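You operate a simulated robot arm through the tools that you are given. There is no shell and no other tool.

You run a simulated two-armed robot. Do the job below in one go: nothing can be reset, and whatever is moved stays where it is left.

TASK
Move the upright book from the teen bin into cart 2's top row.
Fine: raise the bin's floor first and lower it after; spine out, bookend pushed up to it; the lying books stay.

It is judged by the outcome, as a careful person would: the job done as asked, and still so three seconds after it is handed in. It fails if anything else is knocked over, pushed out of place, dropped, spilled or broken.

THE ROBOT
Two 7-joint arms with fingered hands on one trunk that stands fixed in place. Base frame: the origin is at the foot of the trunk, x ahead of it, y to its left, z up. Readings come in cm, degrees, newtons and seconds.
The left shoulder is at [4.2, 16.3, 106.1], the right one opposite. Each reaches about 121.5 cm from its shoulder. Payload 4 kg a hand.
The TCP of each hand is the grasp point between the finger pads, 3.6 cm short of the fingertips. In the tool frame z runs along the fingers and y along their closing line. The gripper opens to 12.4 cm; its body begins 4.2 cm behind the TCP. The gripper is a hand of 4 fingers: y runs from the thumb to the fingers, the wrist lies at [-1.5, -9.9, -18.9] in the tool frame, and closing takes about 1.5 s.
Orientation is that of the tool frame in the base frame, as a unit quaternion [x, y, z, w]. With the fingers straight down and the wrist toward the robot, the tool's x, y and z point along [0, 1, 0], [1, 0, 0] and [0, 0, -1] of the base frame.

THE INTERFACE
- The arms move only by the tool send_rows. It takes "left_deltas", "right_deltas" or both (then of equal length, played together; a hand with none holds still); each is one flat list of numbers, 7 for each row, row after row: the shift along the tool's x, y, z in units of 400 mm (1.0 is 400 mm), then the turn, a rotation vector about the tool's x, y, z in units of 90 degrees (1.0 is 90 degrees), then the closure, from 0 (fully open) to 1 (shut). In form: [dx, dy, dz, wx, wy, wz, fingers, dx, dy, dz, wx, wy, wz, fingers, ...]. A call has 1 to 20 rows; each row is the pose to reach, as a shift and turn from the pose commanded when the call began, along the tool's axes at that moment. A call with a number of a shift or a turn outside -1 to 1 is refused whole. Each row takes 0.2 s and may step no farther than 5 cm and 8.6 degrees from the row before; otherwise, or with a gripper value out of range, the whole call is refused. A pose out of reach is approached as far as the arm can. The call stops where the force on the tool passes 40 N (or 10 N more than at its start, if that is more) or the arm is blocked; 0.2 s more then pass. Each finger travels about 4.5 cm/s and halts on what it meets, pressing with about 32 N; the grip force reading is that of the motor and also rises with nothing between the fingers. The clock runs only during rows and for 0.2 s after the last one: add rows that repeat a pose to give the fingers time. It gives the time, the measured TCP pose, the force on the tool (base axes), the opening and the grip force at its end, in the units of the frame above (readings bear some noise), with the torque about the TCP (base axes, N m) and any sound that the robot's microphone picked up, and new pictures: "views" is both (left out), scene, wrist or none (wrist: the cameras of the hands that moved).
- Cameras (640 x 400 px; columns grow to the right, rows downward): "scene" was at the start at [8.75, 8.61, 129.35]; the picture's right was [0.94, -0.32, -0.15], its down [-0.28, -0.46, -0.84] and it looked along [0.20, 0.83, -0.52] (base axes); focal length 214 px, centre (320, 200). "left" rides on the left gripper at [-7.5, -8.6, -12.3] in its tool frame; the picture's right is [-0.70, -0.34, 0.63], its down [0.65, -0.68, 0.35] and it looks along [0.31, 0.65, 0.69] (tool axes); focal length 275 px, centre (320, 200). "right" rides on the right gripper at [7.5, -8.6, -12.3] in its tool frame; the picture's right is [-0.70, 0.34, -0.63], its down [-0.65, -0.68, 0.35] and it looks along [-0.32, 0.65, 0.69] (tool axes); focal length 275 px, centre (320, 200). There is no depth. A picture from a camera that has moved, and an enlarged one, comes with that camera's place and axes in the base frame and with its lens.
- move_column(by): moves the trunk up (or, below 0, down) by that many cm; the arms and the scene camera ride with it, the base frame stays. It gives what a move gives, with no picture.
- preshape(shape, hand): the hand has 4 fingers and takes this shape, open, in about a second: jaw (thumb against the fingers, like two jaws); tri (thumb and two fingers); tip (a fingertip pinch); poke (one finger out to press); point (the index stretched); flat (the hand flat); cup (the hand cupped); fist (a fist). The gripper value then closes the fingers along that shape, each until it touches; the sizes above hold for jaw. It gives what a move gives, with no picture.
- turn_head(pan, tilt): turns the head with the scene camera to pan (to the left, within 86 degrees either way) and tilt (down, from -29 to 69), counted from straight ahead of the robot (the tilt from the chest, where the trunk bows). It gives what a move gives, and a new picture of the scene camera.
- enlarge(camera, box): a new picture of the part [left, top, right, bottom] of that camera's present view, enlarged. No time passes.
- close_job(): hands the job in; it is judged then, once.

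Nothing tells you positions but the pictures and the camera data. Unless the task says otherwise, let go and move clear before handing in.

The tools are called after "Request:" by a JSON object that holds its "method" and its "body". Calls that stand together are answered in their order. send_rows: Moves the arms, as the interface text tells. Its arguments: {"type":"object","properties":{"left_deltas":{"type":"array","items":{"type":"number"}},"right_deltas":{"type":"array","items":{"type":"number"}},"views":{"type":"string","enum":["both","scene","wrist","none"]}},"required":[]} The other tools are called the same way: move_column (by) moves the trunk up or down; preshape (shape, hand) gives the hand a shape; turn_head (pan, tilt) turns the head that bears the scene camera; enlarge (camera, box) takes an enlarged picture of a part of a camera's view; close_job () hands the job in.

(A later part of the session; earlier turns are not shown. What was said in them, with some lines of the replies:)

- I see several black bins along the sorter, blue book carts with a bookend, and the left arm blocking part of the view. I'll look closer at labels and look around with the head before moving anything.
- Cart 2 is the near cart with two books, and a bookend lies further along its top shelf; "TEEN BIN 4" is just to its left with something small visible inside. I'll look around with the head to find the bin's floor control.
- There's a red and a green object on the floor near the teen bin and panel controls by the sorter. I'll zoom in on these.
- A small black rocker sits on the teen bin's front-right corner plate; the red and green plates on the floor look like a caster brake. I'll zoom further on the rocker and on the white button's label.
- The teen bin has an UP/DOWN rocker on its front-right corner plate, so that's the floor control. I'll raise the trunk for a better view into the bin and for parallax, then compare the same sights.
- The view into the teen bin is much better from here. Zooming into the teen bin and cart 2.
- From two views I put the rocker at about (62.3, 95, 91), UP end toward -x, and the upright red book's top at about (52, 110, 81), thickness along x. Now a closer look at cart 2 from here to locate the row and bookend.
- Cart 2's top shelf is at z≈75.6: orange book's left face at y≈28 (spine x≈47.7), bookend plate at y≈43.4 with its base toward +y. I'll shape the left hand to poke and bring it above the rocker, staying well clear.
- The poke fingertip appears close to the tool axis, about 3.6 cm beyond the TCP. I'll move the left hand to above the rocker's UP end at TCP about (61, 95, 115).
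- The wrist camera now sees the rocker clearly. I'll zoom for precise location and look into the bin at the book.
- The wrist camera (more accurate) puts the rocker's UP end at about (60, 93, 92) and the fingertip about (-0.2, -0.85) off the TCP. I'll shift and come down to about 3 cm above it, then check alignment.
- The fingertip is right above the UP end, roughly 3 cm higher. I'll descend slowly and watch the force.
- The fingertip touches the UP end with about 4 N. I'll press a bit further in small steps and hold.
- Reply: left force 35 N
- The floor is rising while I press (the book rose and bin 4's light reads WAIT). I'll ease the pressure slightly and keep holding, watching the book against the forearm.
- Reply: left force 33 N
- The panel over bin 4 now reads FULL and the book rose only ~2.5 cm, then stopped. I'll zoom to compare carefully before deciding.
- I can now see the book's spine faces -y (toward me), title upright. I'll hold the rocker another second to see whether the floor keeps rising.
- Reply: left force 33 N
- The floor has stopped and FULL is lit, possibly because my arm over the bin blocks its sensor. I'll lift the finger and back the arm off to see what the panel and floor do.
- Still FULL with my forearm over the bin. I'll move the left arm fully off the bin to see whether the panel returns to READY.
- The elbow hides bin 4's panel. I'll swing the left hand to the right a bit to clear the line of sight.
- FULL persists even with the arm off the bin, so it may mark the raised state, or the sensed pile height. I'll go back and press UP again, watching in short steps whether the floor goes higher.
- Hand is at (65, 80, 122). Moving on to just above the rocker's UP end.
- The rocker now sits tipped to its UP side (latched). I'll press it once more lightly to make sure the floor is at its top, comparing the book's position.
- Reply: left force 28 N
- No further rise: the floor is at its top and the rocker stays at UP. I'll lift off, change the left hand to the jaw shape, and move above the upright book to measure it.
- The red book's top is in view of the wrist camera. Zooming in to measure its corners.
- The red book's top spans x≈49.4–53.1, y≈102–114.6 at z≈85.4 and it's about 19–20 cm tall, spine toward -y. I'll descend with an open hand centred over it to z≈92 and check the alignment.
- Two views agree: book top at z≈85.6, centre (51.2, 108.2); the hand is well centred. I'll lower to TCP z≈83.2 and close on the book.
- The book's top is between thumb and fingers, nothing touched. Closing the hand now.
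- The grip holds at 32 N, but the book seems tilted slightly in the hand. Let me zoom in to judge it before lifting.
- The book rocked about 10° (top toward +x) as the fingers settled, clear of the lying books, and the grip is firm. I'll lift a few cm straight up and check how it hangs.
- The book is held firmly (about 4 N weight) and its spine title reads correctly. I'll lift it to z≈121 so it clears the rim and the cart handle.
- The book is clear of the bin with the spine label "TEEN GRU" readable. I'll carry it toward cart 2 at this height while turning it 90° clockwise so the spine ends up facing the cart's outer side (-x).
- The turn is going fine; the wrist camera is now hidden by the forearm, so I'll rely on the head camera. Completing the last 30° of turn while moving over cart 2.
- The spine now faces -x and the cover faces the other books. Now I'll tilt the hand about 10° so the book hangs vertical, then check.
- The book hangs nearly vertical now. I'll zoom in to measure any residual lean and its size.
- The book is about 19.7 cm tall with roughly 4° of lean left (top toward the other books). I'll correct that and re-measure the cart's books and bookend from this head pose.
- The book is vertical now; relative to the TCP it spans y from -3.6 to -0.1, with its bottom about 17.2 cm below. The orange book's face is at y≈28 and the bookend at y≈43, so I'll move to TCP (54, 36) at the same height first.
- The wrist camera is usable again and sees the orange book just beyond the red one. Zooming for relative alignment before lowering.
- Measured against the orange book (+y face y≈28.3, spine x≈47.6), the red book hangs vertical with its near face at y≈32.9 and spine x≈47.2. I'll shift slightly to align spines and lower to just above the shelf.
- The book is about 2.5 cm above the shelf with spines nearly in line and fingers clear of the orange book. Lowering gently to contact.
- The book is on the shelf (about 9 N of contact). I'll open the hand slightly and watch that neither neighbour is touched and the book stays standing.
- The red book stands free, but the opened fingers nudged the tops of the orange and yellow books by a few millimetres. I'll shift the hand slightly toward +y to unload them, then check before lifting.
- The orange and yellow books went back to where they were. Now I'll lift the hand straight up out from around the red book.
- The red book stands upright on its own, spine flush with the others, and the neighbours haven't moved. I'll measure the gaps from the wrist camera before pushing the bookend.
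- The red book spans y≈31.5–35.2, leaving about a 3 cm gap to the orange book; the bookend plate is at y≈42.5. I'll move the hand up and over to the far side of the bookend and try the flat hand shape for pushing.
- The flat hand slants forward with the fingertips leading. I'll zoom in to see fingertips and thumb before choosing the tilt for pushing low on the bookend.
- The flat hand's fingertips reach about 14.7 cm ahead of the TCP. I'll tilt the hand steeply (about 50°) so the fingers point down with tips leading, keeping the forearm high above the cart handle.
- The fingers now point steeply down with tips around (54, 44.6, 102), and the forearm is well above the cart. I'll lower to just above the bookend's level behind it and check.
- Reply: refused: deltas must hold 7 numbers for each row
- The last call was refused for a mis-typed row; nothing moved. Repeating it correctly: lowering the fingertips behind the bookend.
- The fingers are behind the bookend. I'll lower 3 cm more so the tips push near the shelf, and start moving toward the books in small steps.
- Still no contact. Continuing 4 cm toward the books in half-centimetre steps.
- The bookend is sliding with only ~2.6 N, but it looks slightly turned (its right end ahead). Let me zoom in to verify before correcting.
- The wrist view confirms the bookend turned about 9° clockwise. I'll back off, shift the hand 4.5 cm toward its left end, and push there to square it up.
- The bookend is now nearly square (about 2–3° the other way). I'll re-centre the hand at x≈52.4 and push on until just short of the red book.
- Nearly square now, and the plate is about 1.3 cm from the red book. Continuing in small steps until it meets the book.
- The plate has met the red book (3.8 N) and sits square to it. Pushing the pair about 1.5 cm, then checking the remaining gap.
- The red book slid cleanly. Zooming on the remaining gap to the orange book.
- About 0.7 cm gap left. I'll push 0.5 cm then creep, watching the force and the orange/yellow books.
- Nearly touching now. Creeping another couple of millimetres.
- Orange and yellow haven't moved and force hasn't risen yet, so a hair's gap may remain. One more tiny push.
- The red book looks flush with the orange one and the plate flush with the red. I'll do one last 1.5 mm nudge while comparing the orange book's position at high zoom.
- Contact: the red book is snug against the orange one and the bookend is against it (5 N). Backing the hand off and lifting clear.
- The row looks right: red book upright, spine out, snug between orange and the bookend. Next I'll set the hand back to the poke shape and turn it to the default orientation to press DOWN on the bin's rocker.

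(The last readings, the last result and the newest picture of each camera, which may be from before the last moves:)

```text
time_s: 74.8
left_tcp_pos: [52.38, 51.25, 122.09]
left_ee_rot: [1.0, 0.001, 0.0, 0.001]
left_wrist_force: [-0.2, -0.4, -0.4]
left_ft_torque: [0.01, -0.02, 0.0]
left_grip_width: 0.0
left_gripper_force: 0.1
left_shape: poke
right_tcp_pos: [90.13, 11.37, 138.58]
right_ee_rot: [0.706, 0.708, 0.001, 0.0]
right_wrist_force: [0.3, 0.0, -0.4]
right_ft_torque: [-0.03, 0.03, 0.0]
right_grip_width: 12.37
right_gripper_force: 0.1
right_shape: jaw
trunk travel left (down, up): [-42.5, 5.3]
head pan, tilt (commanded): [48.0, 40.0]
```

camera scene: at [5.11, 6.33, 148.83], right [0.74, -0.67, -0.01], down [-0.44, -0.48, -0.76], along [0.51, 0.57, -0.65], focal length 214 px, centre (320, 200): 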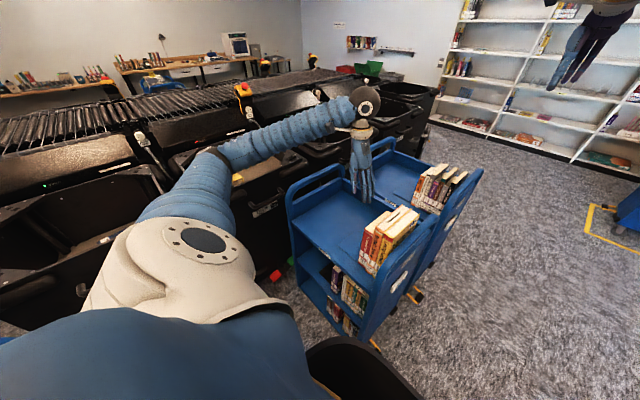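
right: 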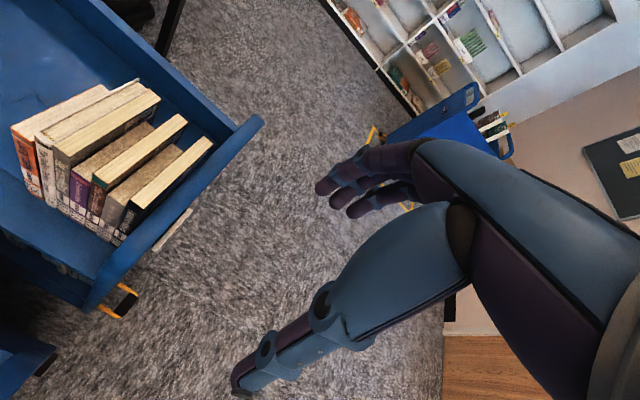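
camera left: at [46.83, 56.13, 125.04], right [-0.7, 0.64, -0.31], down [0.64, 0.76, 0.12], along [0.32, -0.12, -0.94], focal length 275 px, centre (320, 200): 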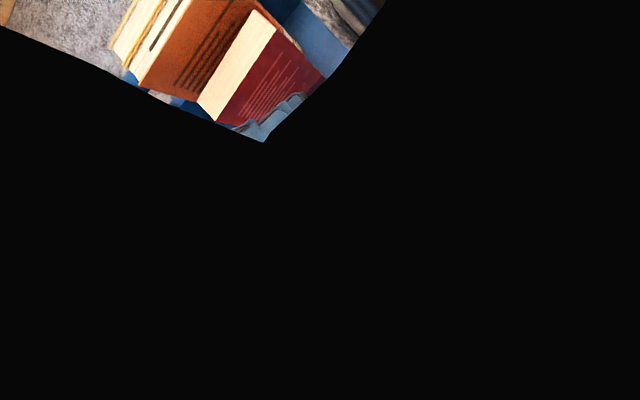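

The hand is straight down at (52, 51, 122), well clear. Now I'll turn it back 90° while moving toward the teen bin's rocker.

Request:
{"method": "send_rows", "body": {"left_deltas": [0.0192, -0.0698, 0.004, 0, 0, -0.0833, 0, 0.0383, -0.1396, 0.008, 0, 0, -0.1667, 0, 0.0575, -0.2094, 0.012, 0, 0, -0.25, 0, 0.0767, -0.2792, 0.016, 0, 0, -0.3333, 0, 0.0958, -0.349, 0.02, 0, 0, -0.4167, 0, 0.115, -0.4188, 0.024, 0, 0, -0.5, 0, 0.1342, -0.4885, 0.028, 0, 0, -0.5833, 0, 0.1533, -0.5583, 0.032, 0, 0, -0.6667, 0, 0.1725, -0.6281, 0.036, 0, 0, -0.75, 0, 0.1917, -0.6979, 0.04, 0, 0, -0.8333, 0, 0.2108, -0.7677, 0.044, 0, 0, -0.9167, 0, 0.23, -0.8375, 0.05, 0, 0, -1.0, 0, 0.23, -0.8375, 0.05, 0, 0, -1.0, 0], "views": "none"}}

Request:
{"method": "turn_head", "body": {"pan": 65, "tilt": 30}}

```text
time_s: 77.5
left_tcp_pos: [61.58, 84.65, 120.01]
left_ee_rot: [0.707, 0.707, 0.0, 0.0]
left_wrist_force: [-0.4, -0.1, -0.1]
left_ft_torque: [0.0, -0.01, -0.05]
left_grip_width: 0.0
left_gripper_force: 0.1
left_shape: poke
right_tcp_pos: [89.99, 11.4, 138.56]
right_ee_rot: [0.707, 0.708, 0.0, 0.0]
right_wrist_force: [0.5, 0.1, -0.1]
right_ft_torque: [0.02, 0.04, -0.01]
right_grip_width: 12.38
right_gripper_force: 0.0
right_shape: jaw
trunk travel left (down, up): [-42.5, 5.3]
head pan, tilt (commanded): [48.0, 40.0]
```

```text
time_s: 78.3
left_tcp_pos: [61.59, 84.72, 120.08]
left_ee_rot: [0.706, 0.709, 0.0, 0.0]
left_wrist_force: [-0.2, 0.2, 0.0]
left_ft_torque: [-0.02, -0.02, -0.01]
left_grip_width: 0.0
left_gripper_force: 0.0
left_shape: poke
right_tcp_pos: [90.17, 11.5, 138.43]
right_ee_rot: [0.708, 0.706, 0.0, 0.0]
right_wrist_force: [-1.3, -0.2, 0.6]
right_ft_torque: [0.0, 0.01, -0.03]
right_grip_width: 12.37
right_gripper_force: 0.1
right_shape: jaw
trunk travel left (down, up): [-42.5, 5.3]
head pan, tilt (commanded): [65.0, 30.0]
camera scene: at [3.28, 8.19, 150.38], right [0.91, -0.42, -0.01], down [-0.22, -0.45, -0.86], along [0.36, 0.78, -0.5], focal length 214 px, centre (320, 200)
```

scene: 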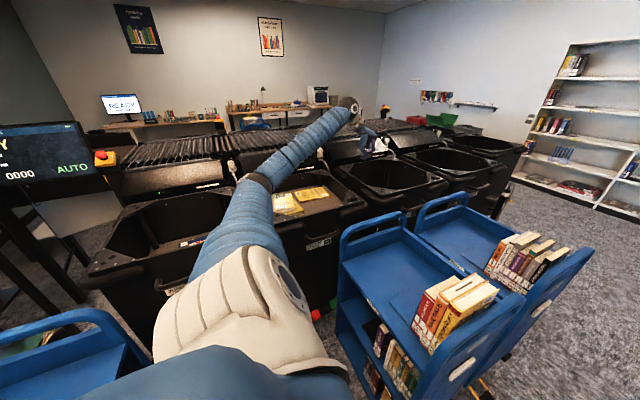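

The lying books now look higher in the bin: with the rocker latched at UP, the floor seems to have risen further after the red book was removed. Let me look closer.

Request:
{"method": "enlarge", "body": {"camera": "scene", "box": [230, 130, 390, 250]}}

Request:
{"method": "enlarge", "body": {"camera": "left", "box": [0, 0, 640, 400]}}

```text
3.33 times, centred on (310, 190) of scene
camera zoom: at [3.28, 8.19, 150.38], right [0.91, -0.42, -0.01], down [-0.22, -0.45, -0.86], along [0.36, 0.78, -0.5], focal length 715 px, centre (353, 233)
```

zoom: 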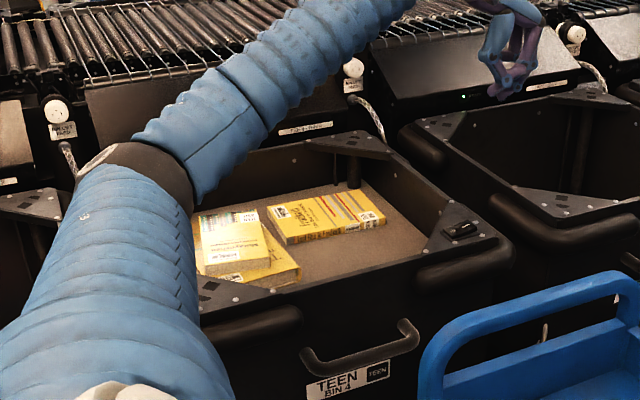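

```text
1.00 times, centred on (320, 200) of left (not enlarged: the box is as wide or as high as the picture)
camera zoom: at [53.07, 77.34, 132.3], right [-0.34, -0.7, -0.63], down [-0.68, 0.64, -0.35], along [0.65, 0.32, -0.69], focal length 275 px, centre (320, 200)
```

zoom: 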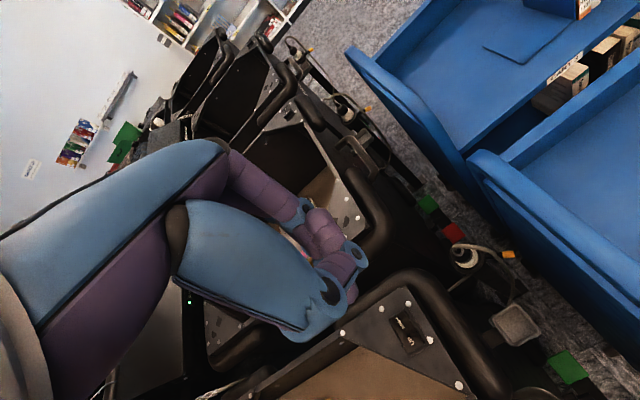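

Request:
{"method": "enlarge", "body": {"camera": "left", "box": [220, 160, 476, 360]}}

Request:
{"method": "enlarge", "body": {"camera": "scene", "box": [330, 120, 400, 180]}}

```text
2.00 times, centred on (348, 260) of left
camera zoom: at [53.07, 77.34, 132.3], right [-0.34, -0.7, -0.63], down [-0.68, 0.64, -0.35], along [0.65, 0.32, -0.69], focal length 551 px, centre (264, 80)
```

zoom: 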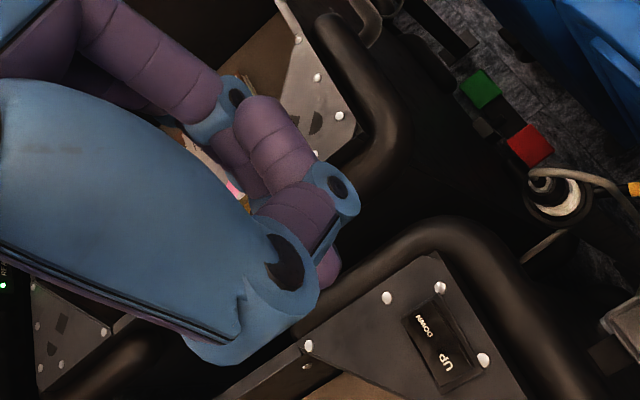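

```text
6.67 times, centred on (365, 150) of scene
camera zoom: at [3.28, 8.19, 150.38], right [0.91, -0.42, -0.01], down [-0.22, -0.45, -0.86], along [0.36, 0.78, -0.5], focal length 1430 px, centre (20, 533)
```

zoom: 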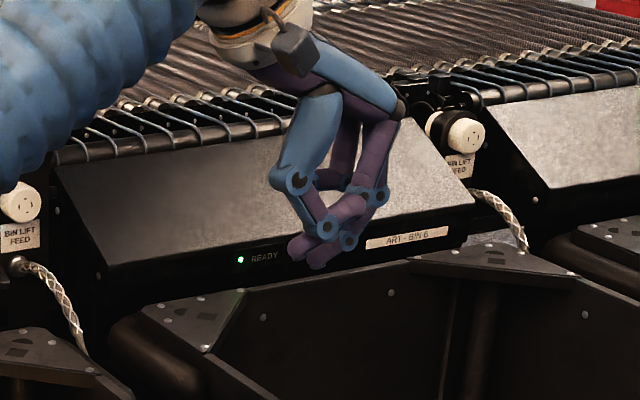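

The poke pose came out differently this time (thumb crossed in front). I'll go via the open jaw shape and then poke again, as I did the first time.

Request:
{"method": "preshape", "body": {"hand": "left", "shape": "jaw"}}

Request:
{"method": "preshape", "body": {"hand": "left", "shape": "poke"}}

Request:
{"method": "enlarge", "body": {"camera": "left", "box": [220, 160, 476, 360]}}

Request:
{"method": "enlarge", "body": {"camera": "scene", "box": [330, 120, 400, 180]}}

```text
time_s: 79.2
left_tcp_pos: [61.56, 84.63, 120.06]
left_ee_rot: [0.706, 0.708, 0.0, 0.0]
left_wrist_force: [-0.5, -0.6, 0.3]
left_ft_torque: [0.02, 0.01, -0.01]
left_grip_width: 12.38
left_gripper_force: 0.1
left_shape: jaw
right_tcp_pos: [90.14, 11.41, 138.6]
right_ee_rot: [0.707, 0.707, 0.0, 0.0]
right_wrist_force: [-0.8, 0.6, 0.3]
right_ft_torque: [-0.01, -0.01, 0.02]
right_grip_width: 12.36
right_gripper_force: 0.1
right_shape: jaw
trunk travel left (down, up): [-42.5, 5.3]
head pan, tilt (commanded): [65.0, 30.0]
```

```text
time_s: 80.2
left_tcp_pos: [61.68, 84.7, 119.94]
left_ee_rot: [0.706, 0.708, 0.0, 0.0]
left_wrist_force: [-0.8, 0.0, -1.0]
left_ft_torque: [-0.01, 0.0, -0.03]
left_grip_width: 0.0
left_gripper_force: 0.0
left_shape: poke
right_tcp_pos: [89.97, 11.39, 138.66]
right_ee_rot: [0.708, 0.707, 0.0, -0.001]
right_wrist_force: [-0.2, 0.0, 0.1]
right_ft_torque: [0.02, 0.0, -0.03]
right_grip_width: 12.34
right_gripper_force: 0.1
right_shape: jaw
trunk travel left (down, up): [-42.5, 5.3]
head pan, tilt (commanded): [65.0, 30.0]
```

```text
2.00 times, centred on (348, 260) of left
camera zoom: at [53.06, 77.33, 132.31], right [-0.34, -0.7, -0.63], down [-0.68, 0.64, -0.35], along [0.65, 0.32, -0.69], focal length 551 px, centre (264, 80)
```

zoom: 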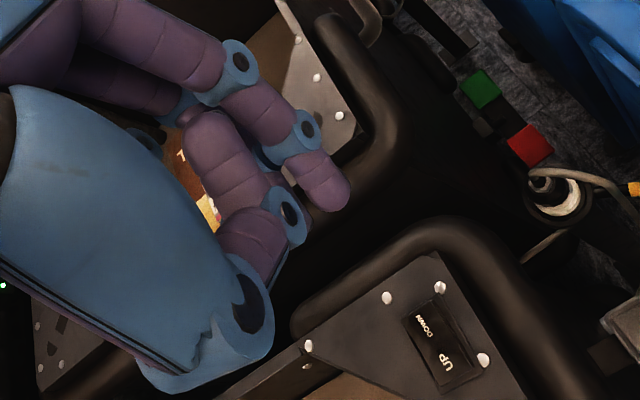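

```text
6.67 times, centred on (365, 150) of scene
camera zoom: at [3.26, 8.19, 150.38], right [0.91, -0.42, -0.01], down [-0.22, -0.45, -0.86], along [0.36, 0.78, -0.5], focal length 1430 px, centre (20, 533)
```

zoom: 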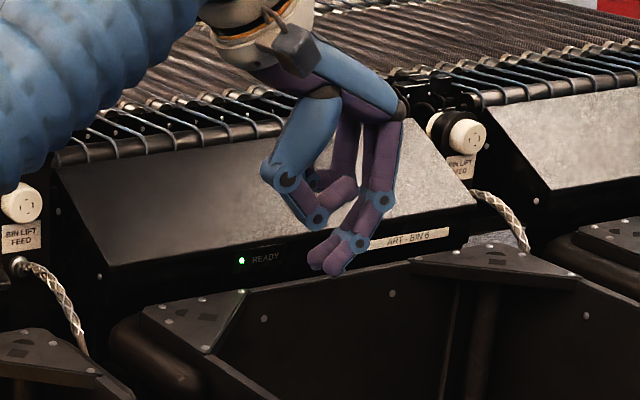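

Now the poke finger is extended properly. Moving above the DOWN end of the rocker.

Request:
{"method": "send_rows", "body": {"left_deltas": [0.08, 0.014, 0.04, 0, 0, 0, 0, 0.16, 0.028, 0.1, 0, 0, 0, 0, 0.226, 0.041, 0.18, 0, 0, 0, 0, 0.226, 0.041, 0.28, 0, 0, 0, 0, 0.226, 0.041, 0.38, 0, 0, 0, 0, 0.226, 0.041, 0.48, 0, 0, 0, 0, 0.226, 0.041, 0.525, 0, 0, 0, 0, 0.226, 0.041, 0.525, 0, 0, 0, 0], "views": "none"}}

Request:
{"method": "enlarge", "body": {"camera": "left", "box": [272, 190, 432, 290]}}

Request:
{"method": "enlarge", "body": {"camera": "scene", "box": [300, 150, 396, 210]}}

```text
time_s: 82.0
left_tcp_pos: [63.1, 93.92, 99.07]
left_ee_rot: [0.706, 0.708, 0.0, 0.0]
left_wrist_force: [-0.4, 0.2, 0.4]
left_ft_torque: [0.0, -0.01, 0.03]
left_grip_width: 0.0
left_gripper_force: 0.1
left_shape: poke
right_tcp_pos: [90.18, 11.3, 138.6]
right_ee_rot: [0.706, 0.708, 0.0, 0.0]
right_wrist_force: [1.1, 0.2, -0.6]
right_ft_torque: [-0.03, 0.04, 0.0]
right_grip_width: 12.36
right_gripper_force: 0.0
right_shape: jaw
trunk travel left (down, up): [-42.5, 5.3]
head pan, tilt (commanded): [65.0, 30.0]
```

```text
4.00 times, centred on (352, 240) of left
camera zoom: at [54.62, 86.49, 111.37], right [-0.34, -0.7, -0.63], down [-0.68, 0.64, -0.35], along [0.65, 0.32, -0.69], focal length 1101 px, centre (192, 40)
```

zoom: 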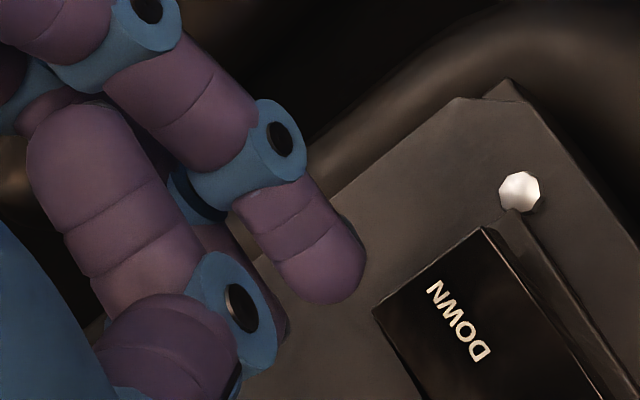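

```text
6.67 times, centred on (348, 180) of scene
camera zoom: at [3.26, 8.18, 150.39], right [0.91, -0.42, -0.01], down [-0.22, -0.45, -0.86], along [0.36, 0.78, -0.5], focal length 1430 px, centre (133, 333)
```

zoom: 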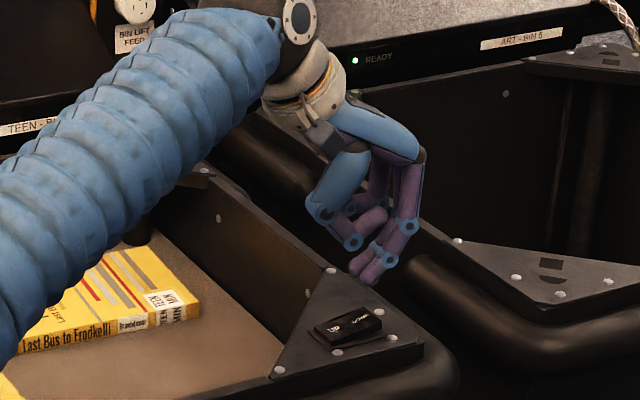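

The fingertip is right over the DOWN end. Pressing it down gently.

Request:
{"method": "send_rows", "body": {"left_deltas": [0, 0.0015, 0.03, 0, 0, 0, 0, 0, 0.0015, 0.06, 0, 0, 0, 0, 0, 0.0015, 0.072, 0, 0, 0, 0, 0, 0.0015, 0.08, 0, 0, 0, 0, 0, 0.0015, 0.085, 0, 0, 0, 0, 0, 0.0015, 0.085, 0, 0, 0, 0], "views": "none"}}

Request:
{"method": "enlarge", "body": {"camera": "scene", "box": [270, 150, 398, 230]}}

Request:
{"method": "enlarge", "body": {"camera": "left", "box": [272, 190, 432, 290]}}

```text
time_s: 83.3
left_tcp_pos: [63.21, 93.74, 95.87]
left_ee_rot: [0.706, 0.708, 0.001, 0.0]
left_wrist_force: [4.8, 2.6, 12.8]
left_ft_torque: [0.03, -0.12, 0.0]
left_grip_width: 0.0
left_gripper_force: 0.1
left_shape: poke
right_tcp_pos: [90.01, 11.18, 138.49]
right_ee_rot: [0.707, 0.707, 0.0, 0.0]
right_wrist_force: [-0.5, -0.1, 0.2]
right_ft_torque: [0.02, 0.02, -0.05]
right_grip_width: 12.37
right_gripper_force: 0.0
right_shape: jaw
trunk travel left (down, up): [-42.5, 5.3]
head pan, tilt (commanded): [65.0, 30.0]
```

```text
5.00 times, centred on (334, 190) of scene
camera zoom: at [3.21, 8.08, 150.4], right [0.91, -0.42, -0.01], down [-0.22, -0.45, -0.86], along [0.36, 0.79, -0.5], focal length 1072 px, centre (250, 250)
```

zoom: 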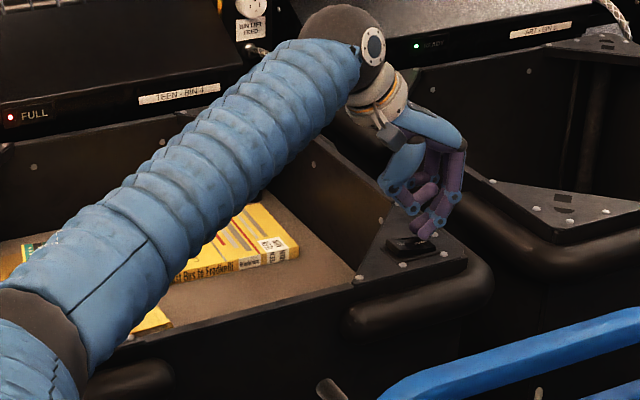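

```text
4.00 times, centred on (352, 240) of left
camera zoom: at [54.65, 86.44, 108.16], right [-0.33, -0.7, -0.64], down [-0.68, 0.64, -0.35], along [0.65, 0.32, -0.69], focal length 1101 px, centre (192, 40)
```

zoom: 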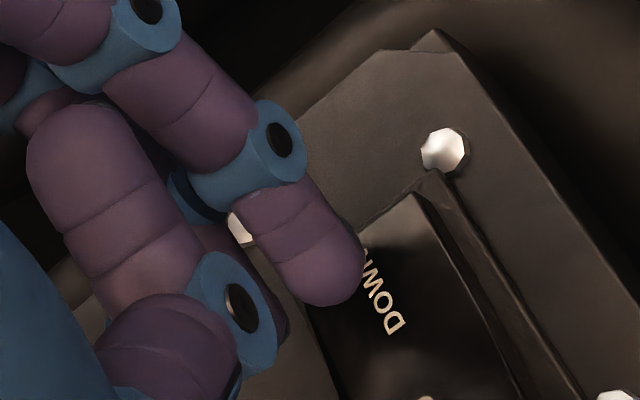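

Pressing with about 13 N. I'll press slightly more and hold, then see whether the floor is going down.

Request:
{"method": "send_rows", "body": {"left_deltas": [0, 0, 0.004, 0, 0, 0, 0, 0, 0, 0.007, 0, 0, 0, 0, 0, 0, 0.007, 0, 0, 0, 0, 0, 0, 0.007, 0, 0, 0, 0], "views": "none"}}

Request:
{"method": "enlarge", "body": {"camera": "scene", "box": [270, 150, 398, 230]}}

```text
time_s: 84.5
left_tcp_pos: [63.24, 93.79, 96.02]
left_ee_rot: [0.706, 0.708, 0.004, 0.003]
left_wrist_force: [2.3, -4.0, 14.3]
left_ft_torque: [-0.3, -0.01, -0.01]
left_grip_width: 0.0
left_gripper_force: 0.0
left_shape: poke
right_tcp_pos: [90.1, 11.53, 138.65]
right_ee_rot: [0.706, 0.709, -0.001, 0.001]
right_wrist_force: [0.9, 0.9, 0.2]
right_ft_torque: [-0.01, 0.04, 0.02]
right_grip_width: 12.37
right_gripper_force: 0.1
right_shape: jaw
trunk travel left (down, up): [-42.5, 5.3]
head pan, tilt (commanded): [65.0, 30.0]
stopped in row 4 (left hand): the force on the tool passed its limit at 41 N (the readings are from after the stop); the commanded pose is now the measured one
```

```text
5.00 times, centred on (334, 190) of scene
camera zoom: at [3.23, 8.12, 150.35], right [0.91, -0.42, -0.01], down [-0.22, -0.45, -0.86], along [0.36, 0.79, -0.5], focal length 1072 px, centre (250, 250)
```

zoom: 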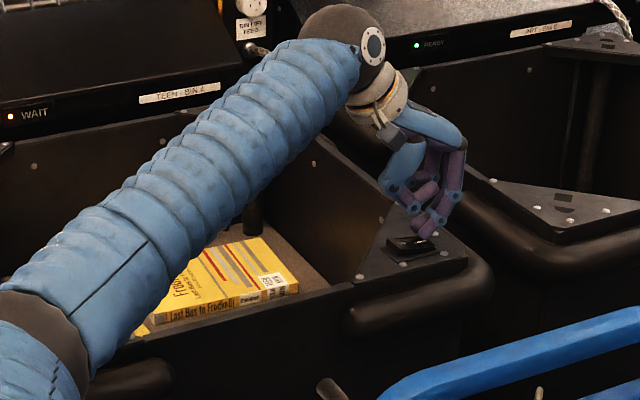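

The floor is going down (panel shows WAIT). I'll lift the finger now, since the rocker latches, and check that the floor continues down.

Request:
{"method": "send_rows", "body": {"left_deltas": [0, 0, -0.04, 0, 0, 0, 0, 0, 0, -0.1, 0, 0, 0, 0, 0, 0, -0.18, 0, 0, 0, 0, 0, 0, -0.18, 0, 0, 0, 0], "views": "none"}}

Request:
{"method": "enlarge", "body": {"camera": "scene", "box": [270, 150, 398, 230]}}

Request:
{"method": "enlarge", "body": {"camera": "left", "box": [320, 200, 560, 350]}}

```text
time_s: 85.5
left_tcp_pos: [63.2, 93.91, 102.85]
left_ee_rot: [0.706, 0.708, 0.002, 0.0]
left_wrist_force: [0.4, -1.6, 0.8]
left_ft_torque: [0.0, 0.0, -0.01]
left_grip_width: 0.0
left_gripper_force: 0.0
left_shape: poke
right_tcp_pos: [90.06, 11.52, 138.53]
right_ee_rot: [0.706, 0.708, -0.001, 0.0]
right_wrist_force: [0.4, 0.6, 0.0]
right_ft_torque: [0.04, -0.02, -0.01]
right_grip_width: 12.34
right_gripper_force: 0.1
right_shape: jaw
trunk travel left (down, up): [-42.5, 5.3]
head pan, tilt (commanded): [65.0, 30.0]
```

```text
5.00 times, centred on (334, 190) of scene
camera zoom: at [3.28, 8.23, 150.38], right [0.91, -0.42, -0.01], down [-0.22, -0.45, -0.86], along [0.36, 0.78, -0.5], focal length 1072 px, centre (250, 250)
```

zoom: 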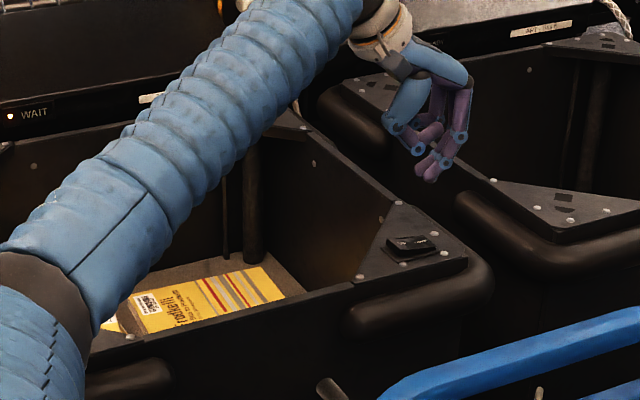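

```text
2.67 times, centred on (440, 275) of left
camera zoom: at [54.63, 86.47, 115.04], right [-0.33, -0.7, -0.64], down [-0.68, 0.64, -0.35], along [0.65, 0.32, -0.69], focal length 734 px, centre (0, 0)
```

zoom: 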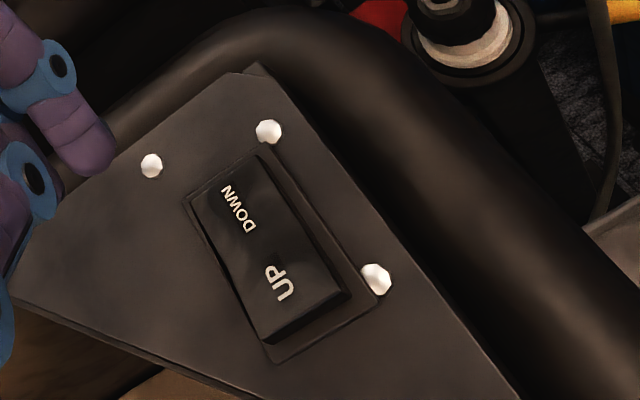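

The rocker is latched at DOWN and the floor keeps descending. I'll withdraw the arm to its starting area and wait while the floor settles.

Request:
{"method": "send_rows", "body": {"left_deltas": [0, 0, -0.11, 0, 0, 0, 0, 0, 0, -0.22, 0, 0, 0, 0, 0, 0, -0.33, 0, 0, 0, 0, -0.06, -0.02, -0.42, 0, 0, 0, 0, -0.15, -0.04, -0.48, 0, 0, 0, 0, -0.25, -0.07, -0.52, 0, 0, 0, 0, -0.35, -0.1, -0.56, 0, 0, 0, 0, -0.45, -0.13, -0.6, 0, 0, 0, 0, -0.56, -0.16, -0.64, 0, 0, 0, 0, -0.67, -0.19, -0.68, 0, 0, 0, 0, -0.78, -0.22, -0.72, 0, 0, 0, 0, -0.8, -0.23, -0.75, 0, 0, 0, 0, -0.8, -0.23, -0.75, 0, 0, 0, 0], "views": "scene"}}

Request:
{"method": "enlarge", "body": {"camera": "scene", "box": [200, 130, 392, 250]}}

Request:
{"method": "enlarge", "body": {"camera": "scene", "box": [330, 200, 522, 360]}}

```text
time_s: 88.3
left_tcp_pos: [54.16, 61.74, 132.77]
left_ee_rot: [0.706, 0.708, 0.002, 0.001]
left_wrist_force: [-0.1, -0.4, 0.0]
left_ft_torque: [0.01, 0.0, 0.0]
left_grip_width: 0.0
left_gripper_force: 0.0
left_shape: poke
right_tcp_pos: [90.1, 11.47, 138.62]
right_ee_rot: [0.707, 0.707, -0.001, 0.0]
right_wrist_force: [0.2, 0.1, 0.6]
right_ft_torque: [0.04, 0.01, 0.01]
right_grip_width: 12.38
right_gripper_force: 0.1
right_shape: jaw
trunk travel left (down, up): [-42.5, 5.3]
head pan, tilt (commanded): [65.0, 30.0]
camera scene: at [3.29, 8.19, 150.38], right [0.91, -0.42, -0.01], down [-0.22, -0.45, -0.86], along [0.36, 0.78, -0.5], focal length 214 px, centre (320, 200)
```

scene: 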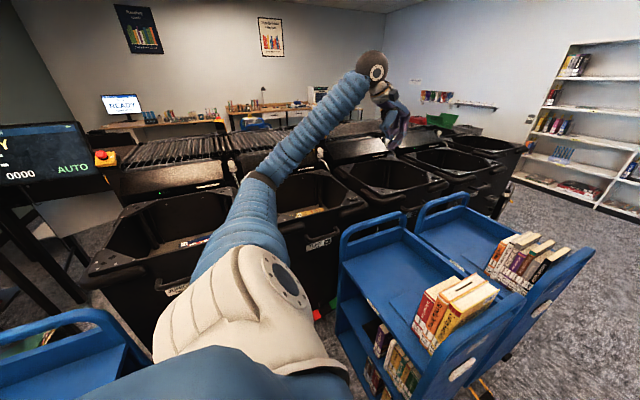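

```text
3.33 times, centred on (296, 190) of scene
camera zoom: at [3.29, 8.19, 150.38], right [0.91, -0.42, -0.01], down [-0.22, -0.45, -0.86], along [0.36, 0.78, -0.5], focal length 715 px, centre (400, 233)
```

zoom: 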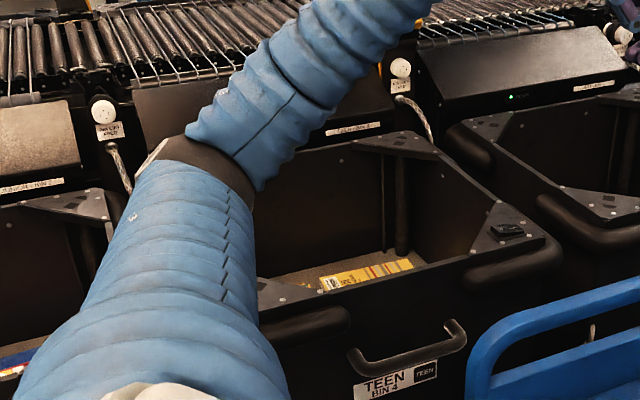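

```text
2.50 times, centred on (426, 280) of scene
camera zoom: at [3.29, 8.19, 150.38], right [0.91, -0.42, -0.01], down [-0.22, -0.45, -0.86], along [0.36, 0.78, -0.5], focal length 536 px, centre (55, 0)
```

zoom: 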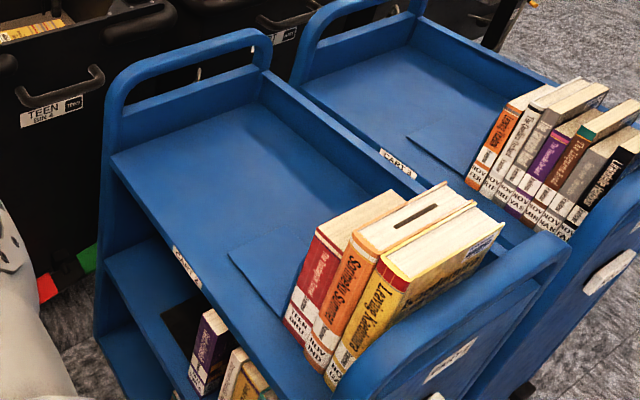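

The floor is nearly back down and the lying books look undisturbed. I'll move the arm aside and wait a little to confirm it is fully lowered.

Request:
{"method": "send_rows", "body": {"left_deltas": [-0.05, 0.08, 0.0, 0, 0, 0, 0, -0.1, 0.17, 0.0, 0, 0, 0, 0, -0.15, 0.26, 0.0, 0, 0, 0, 0, -0.2, 0.35, 0.0, 0, 0, 0, 0, -0.25, 0.44, 0.0, 0, 0, 0, 0, -0.3, 0.53, 0.0, 0, 0, 0, 0, -0.3, 0.53, 0, 0, 0, 0, 0, -0.3, 0.53, 0, 0, 0, 0, 0, -0.3, 0.53, 0, 0, 0, 0, 0, -0.3, 0.53, 0, 0, 0, 0, 0], "views": "none"}}

Request:
{"method": "turn_head", "body": {"pan": 80, "tilt": 20}}

Request:
{"method": "enlarge", "body": {"camera": "scene", "box": [300, 195, 460, 295]}}

```text
time_s: 90.5
left_tcp_pos: [75.23, 50.01, 132.85]
left_ee_rot: [0.706, 0.708, 0.002, 0.001]
left_wrist_force: [0.5, -0.2, 0.6]
left_ft_torque: [0.01, 0.01, 0.01]
left_grip_width: 0.0
left_gripper_force: 0.0
left_shape: poke
right_tcp_pos: [89.99, 11.41, 138.58]
right_ee_rot: [0.707, 0.707, 0.001, 0.0]
right_wrist_force: [-0.5, 0.5, 0.0]
right_ft_torque: [0.03, -0.02, 0.01]
right_grip_width: 12.41
right_gripper_force: 0.0
right_shape: jaw
trunk travel left (down, up): [-42.5, 5.3]
head pan, tilt (commanded): [65.0, 30.0]
```

```text
time_s: 91.3
left_tcp_pos: [75.22, 49.91, 132.73]
left_ee_rot: [0.707, 0.708, 0.001, 0.001]
left_wrist_force: [-0.5, 0.4, -0.1]
left_ft_torque: [0.01, 0.02, -0.01]
left_grip_width: 0.0
left_gripper_force: 0.0
left_shape: poke
right_tcp_pos: [90.14, 11.49, 138.61]
right_ee_rot: [0.707, 0.707, 0.0, 0.0]
right_wrist_force: [0.4, -0.5, -0.2]
right_ft_torque: [0.01, -0.01, 0.0]
right_grip_width: 12.36
right_gripper_force: 0.1
right_shape: jaw
trunk travel left (down, up): [-42.5, 5.3]
head pan, tilt (commanded): [80.0, 20.0]
camera scene: at [1.1, 9.14, 152.0], right [0.98, -0.17, -0.01], down [-0.07, -0.34, -0.94], along [0.16, 0.93, -0.34], focal length 214 px, centre (320, 200)
```

scene: 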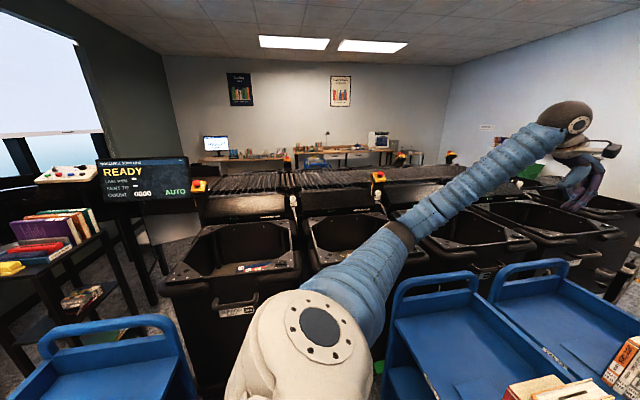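

```text
4.00 times, centred on (380, 245) of scene
camera zoom: at [1.1, 9.14, 152.0], right [0.98, -0.17, -0.01], down [-0.07, -0.34, -0.94], along [0.16, 0.93, -0.34], focal length 858 px, centre (80, 20)
```

zoom: 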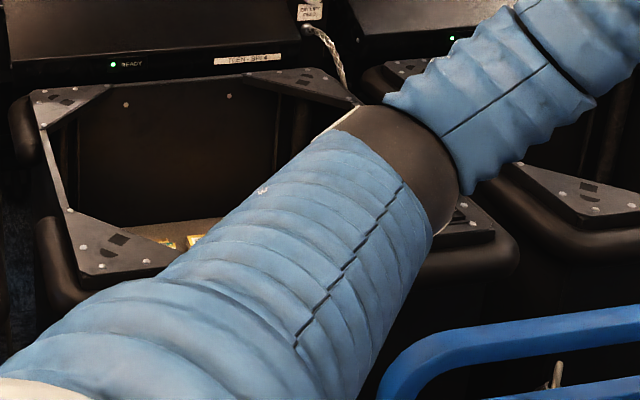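

The panel over the teen bin reads READY again and the lying books are back at their original height. Final look at cart 2's row.

Request:
{"method": "turn_head", "body": {"pan": 48, "tilt": 40}}

Request:
{"method": "enlarge", "body": {"camera": "scene", "box": [330, 170, 442, 275]}}

Request:
{"method": "enlarge", "body": {"camera": "left", "box": [0, 0, 640, 400]}}

```text
time_s: 92.2
left_tcp_pos: [75.21, 49.86, 132.7]
left_ee_rot: [0.706, 0.708, 0.002, 0.0]
left_wrist_force: [0.0, -0.2, 0.3]
left_ft_torque: [0.02, 0.02, 0.01]
left_grip_width: 0.02
left_gripper_force: 0.1
left_shape: poke
right_tcp_pos: [90.12, 11.45, 138.61]
right_ee_rot: [0.707, 0.707, 0.0, 0.0]
right_wrist_force: [-0.2, -0.3, 0.5]
right_ft_torque: [-0.04, 0.01, 0.0]
right_grip_width: 12.4
right_gripper_force: 0.0
right_shape: jaw
trunk travel left (down, up): [-42.5, 5.3]
head pan, tilt (commanded): [48.0, 40.0]
camera scene: at [5.13, 6.3, 148.84], right [0.74, -0.67, -0.01], down [-0.44, -0.48, -0.76], along [0.51, 0.57, -0.65], focal length 214 px, centre (320, 200)
```

scene: 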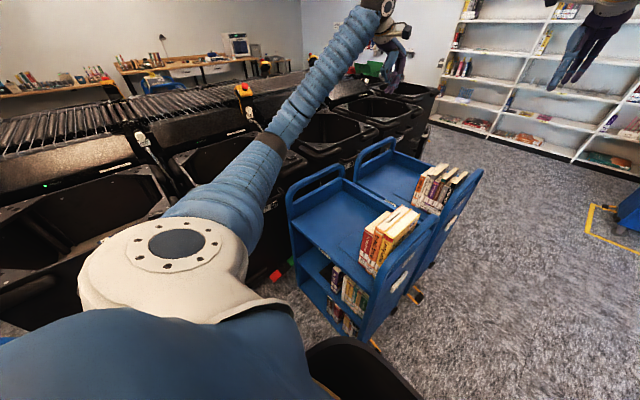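

```text
3.81 times, centred on (386, 222) of scene
camera zoom: at [5.13, 6.3, 148.84], right [0.74, -0.67, -0.01], down [-0.44, -0.48, -0.76], along [0.51, 0.57, -0.65], focal length 817 px, centre (69, 114)
```

zoom: 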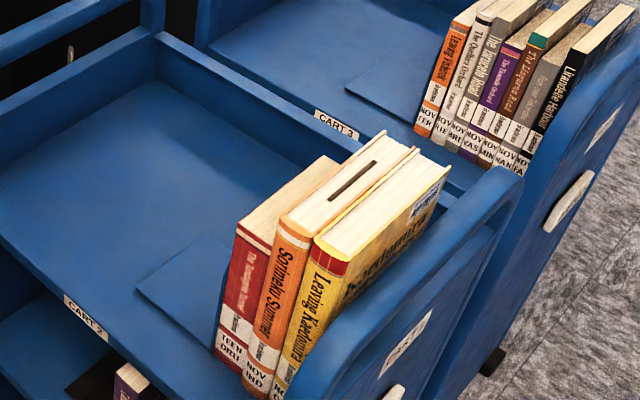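

```text
1.00 times, centred on (320, 200) of left (not enlarged: the box is as wide or as high as the picture)
camera zoom: at [66.61, 42.46, 145.02], right [-0.33, -0.7, -0.64], down [-0.68, 0.64, -0.35], along [0.65, 0.32, -0.69], focal length 275 px, centre (320, 200)
```

zoom: 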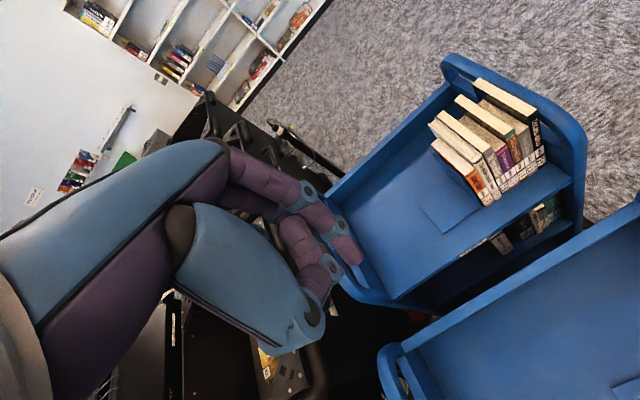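

The red book stands upright with its spine out, snug against the orange book, and the bookend is pushed up to it. The lying books are still in the bin, the bin floor is back down (panel reads READY), and both hands are clear, so I'm handing the job in.

Request:
{"method": "close_job", "body": {}}

```text
The job is handed in.
```

The upright red book is now in cart 2's top row and the job is handed in. It stands spine out against the orange book, with the bookend pushed up to it.

- **Bin floor:** I pressed UP first. The floor stopped after about 3 cm with FULL showing, then rose nearly to the rim once the book was out. I pressed DOWN afterwards; the lying books are back at their original height and the panel reads READY.
- **Lying books:** They stayed in the bin, and I didn't touch them.
- **Neighbouring books:** While letting go of the red book, my fingers tipped the tops of the orange and yellow books by about 3 mm, and they went back upright. The last push of the bookend moved the orange book by about half a millimetre.
- **Rocker switch:** One press on DOWN went over the 40 N limit and the move stopped itself. The switch set correctly, and I saw no damage.
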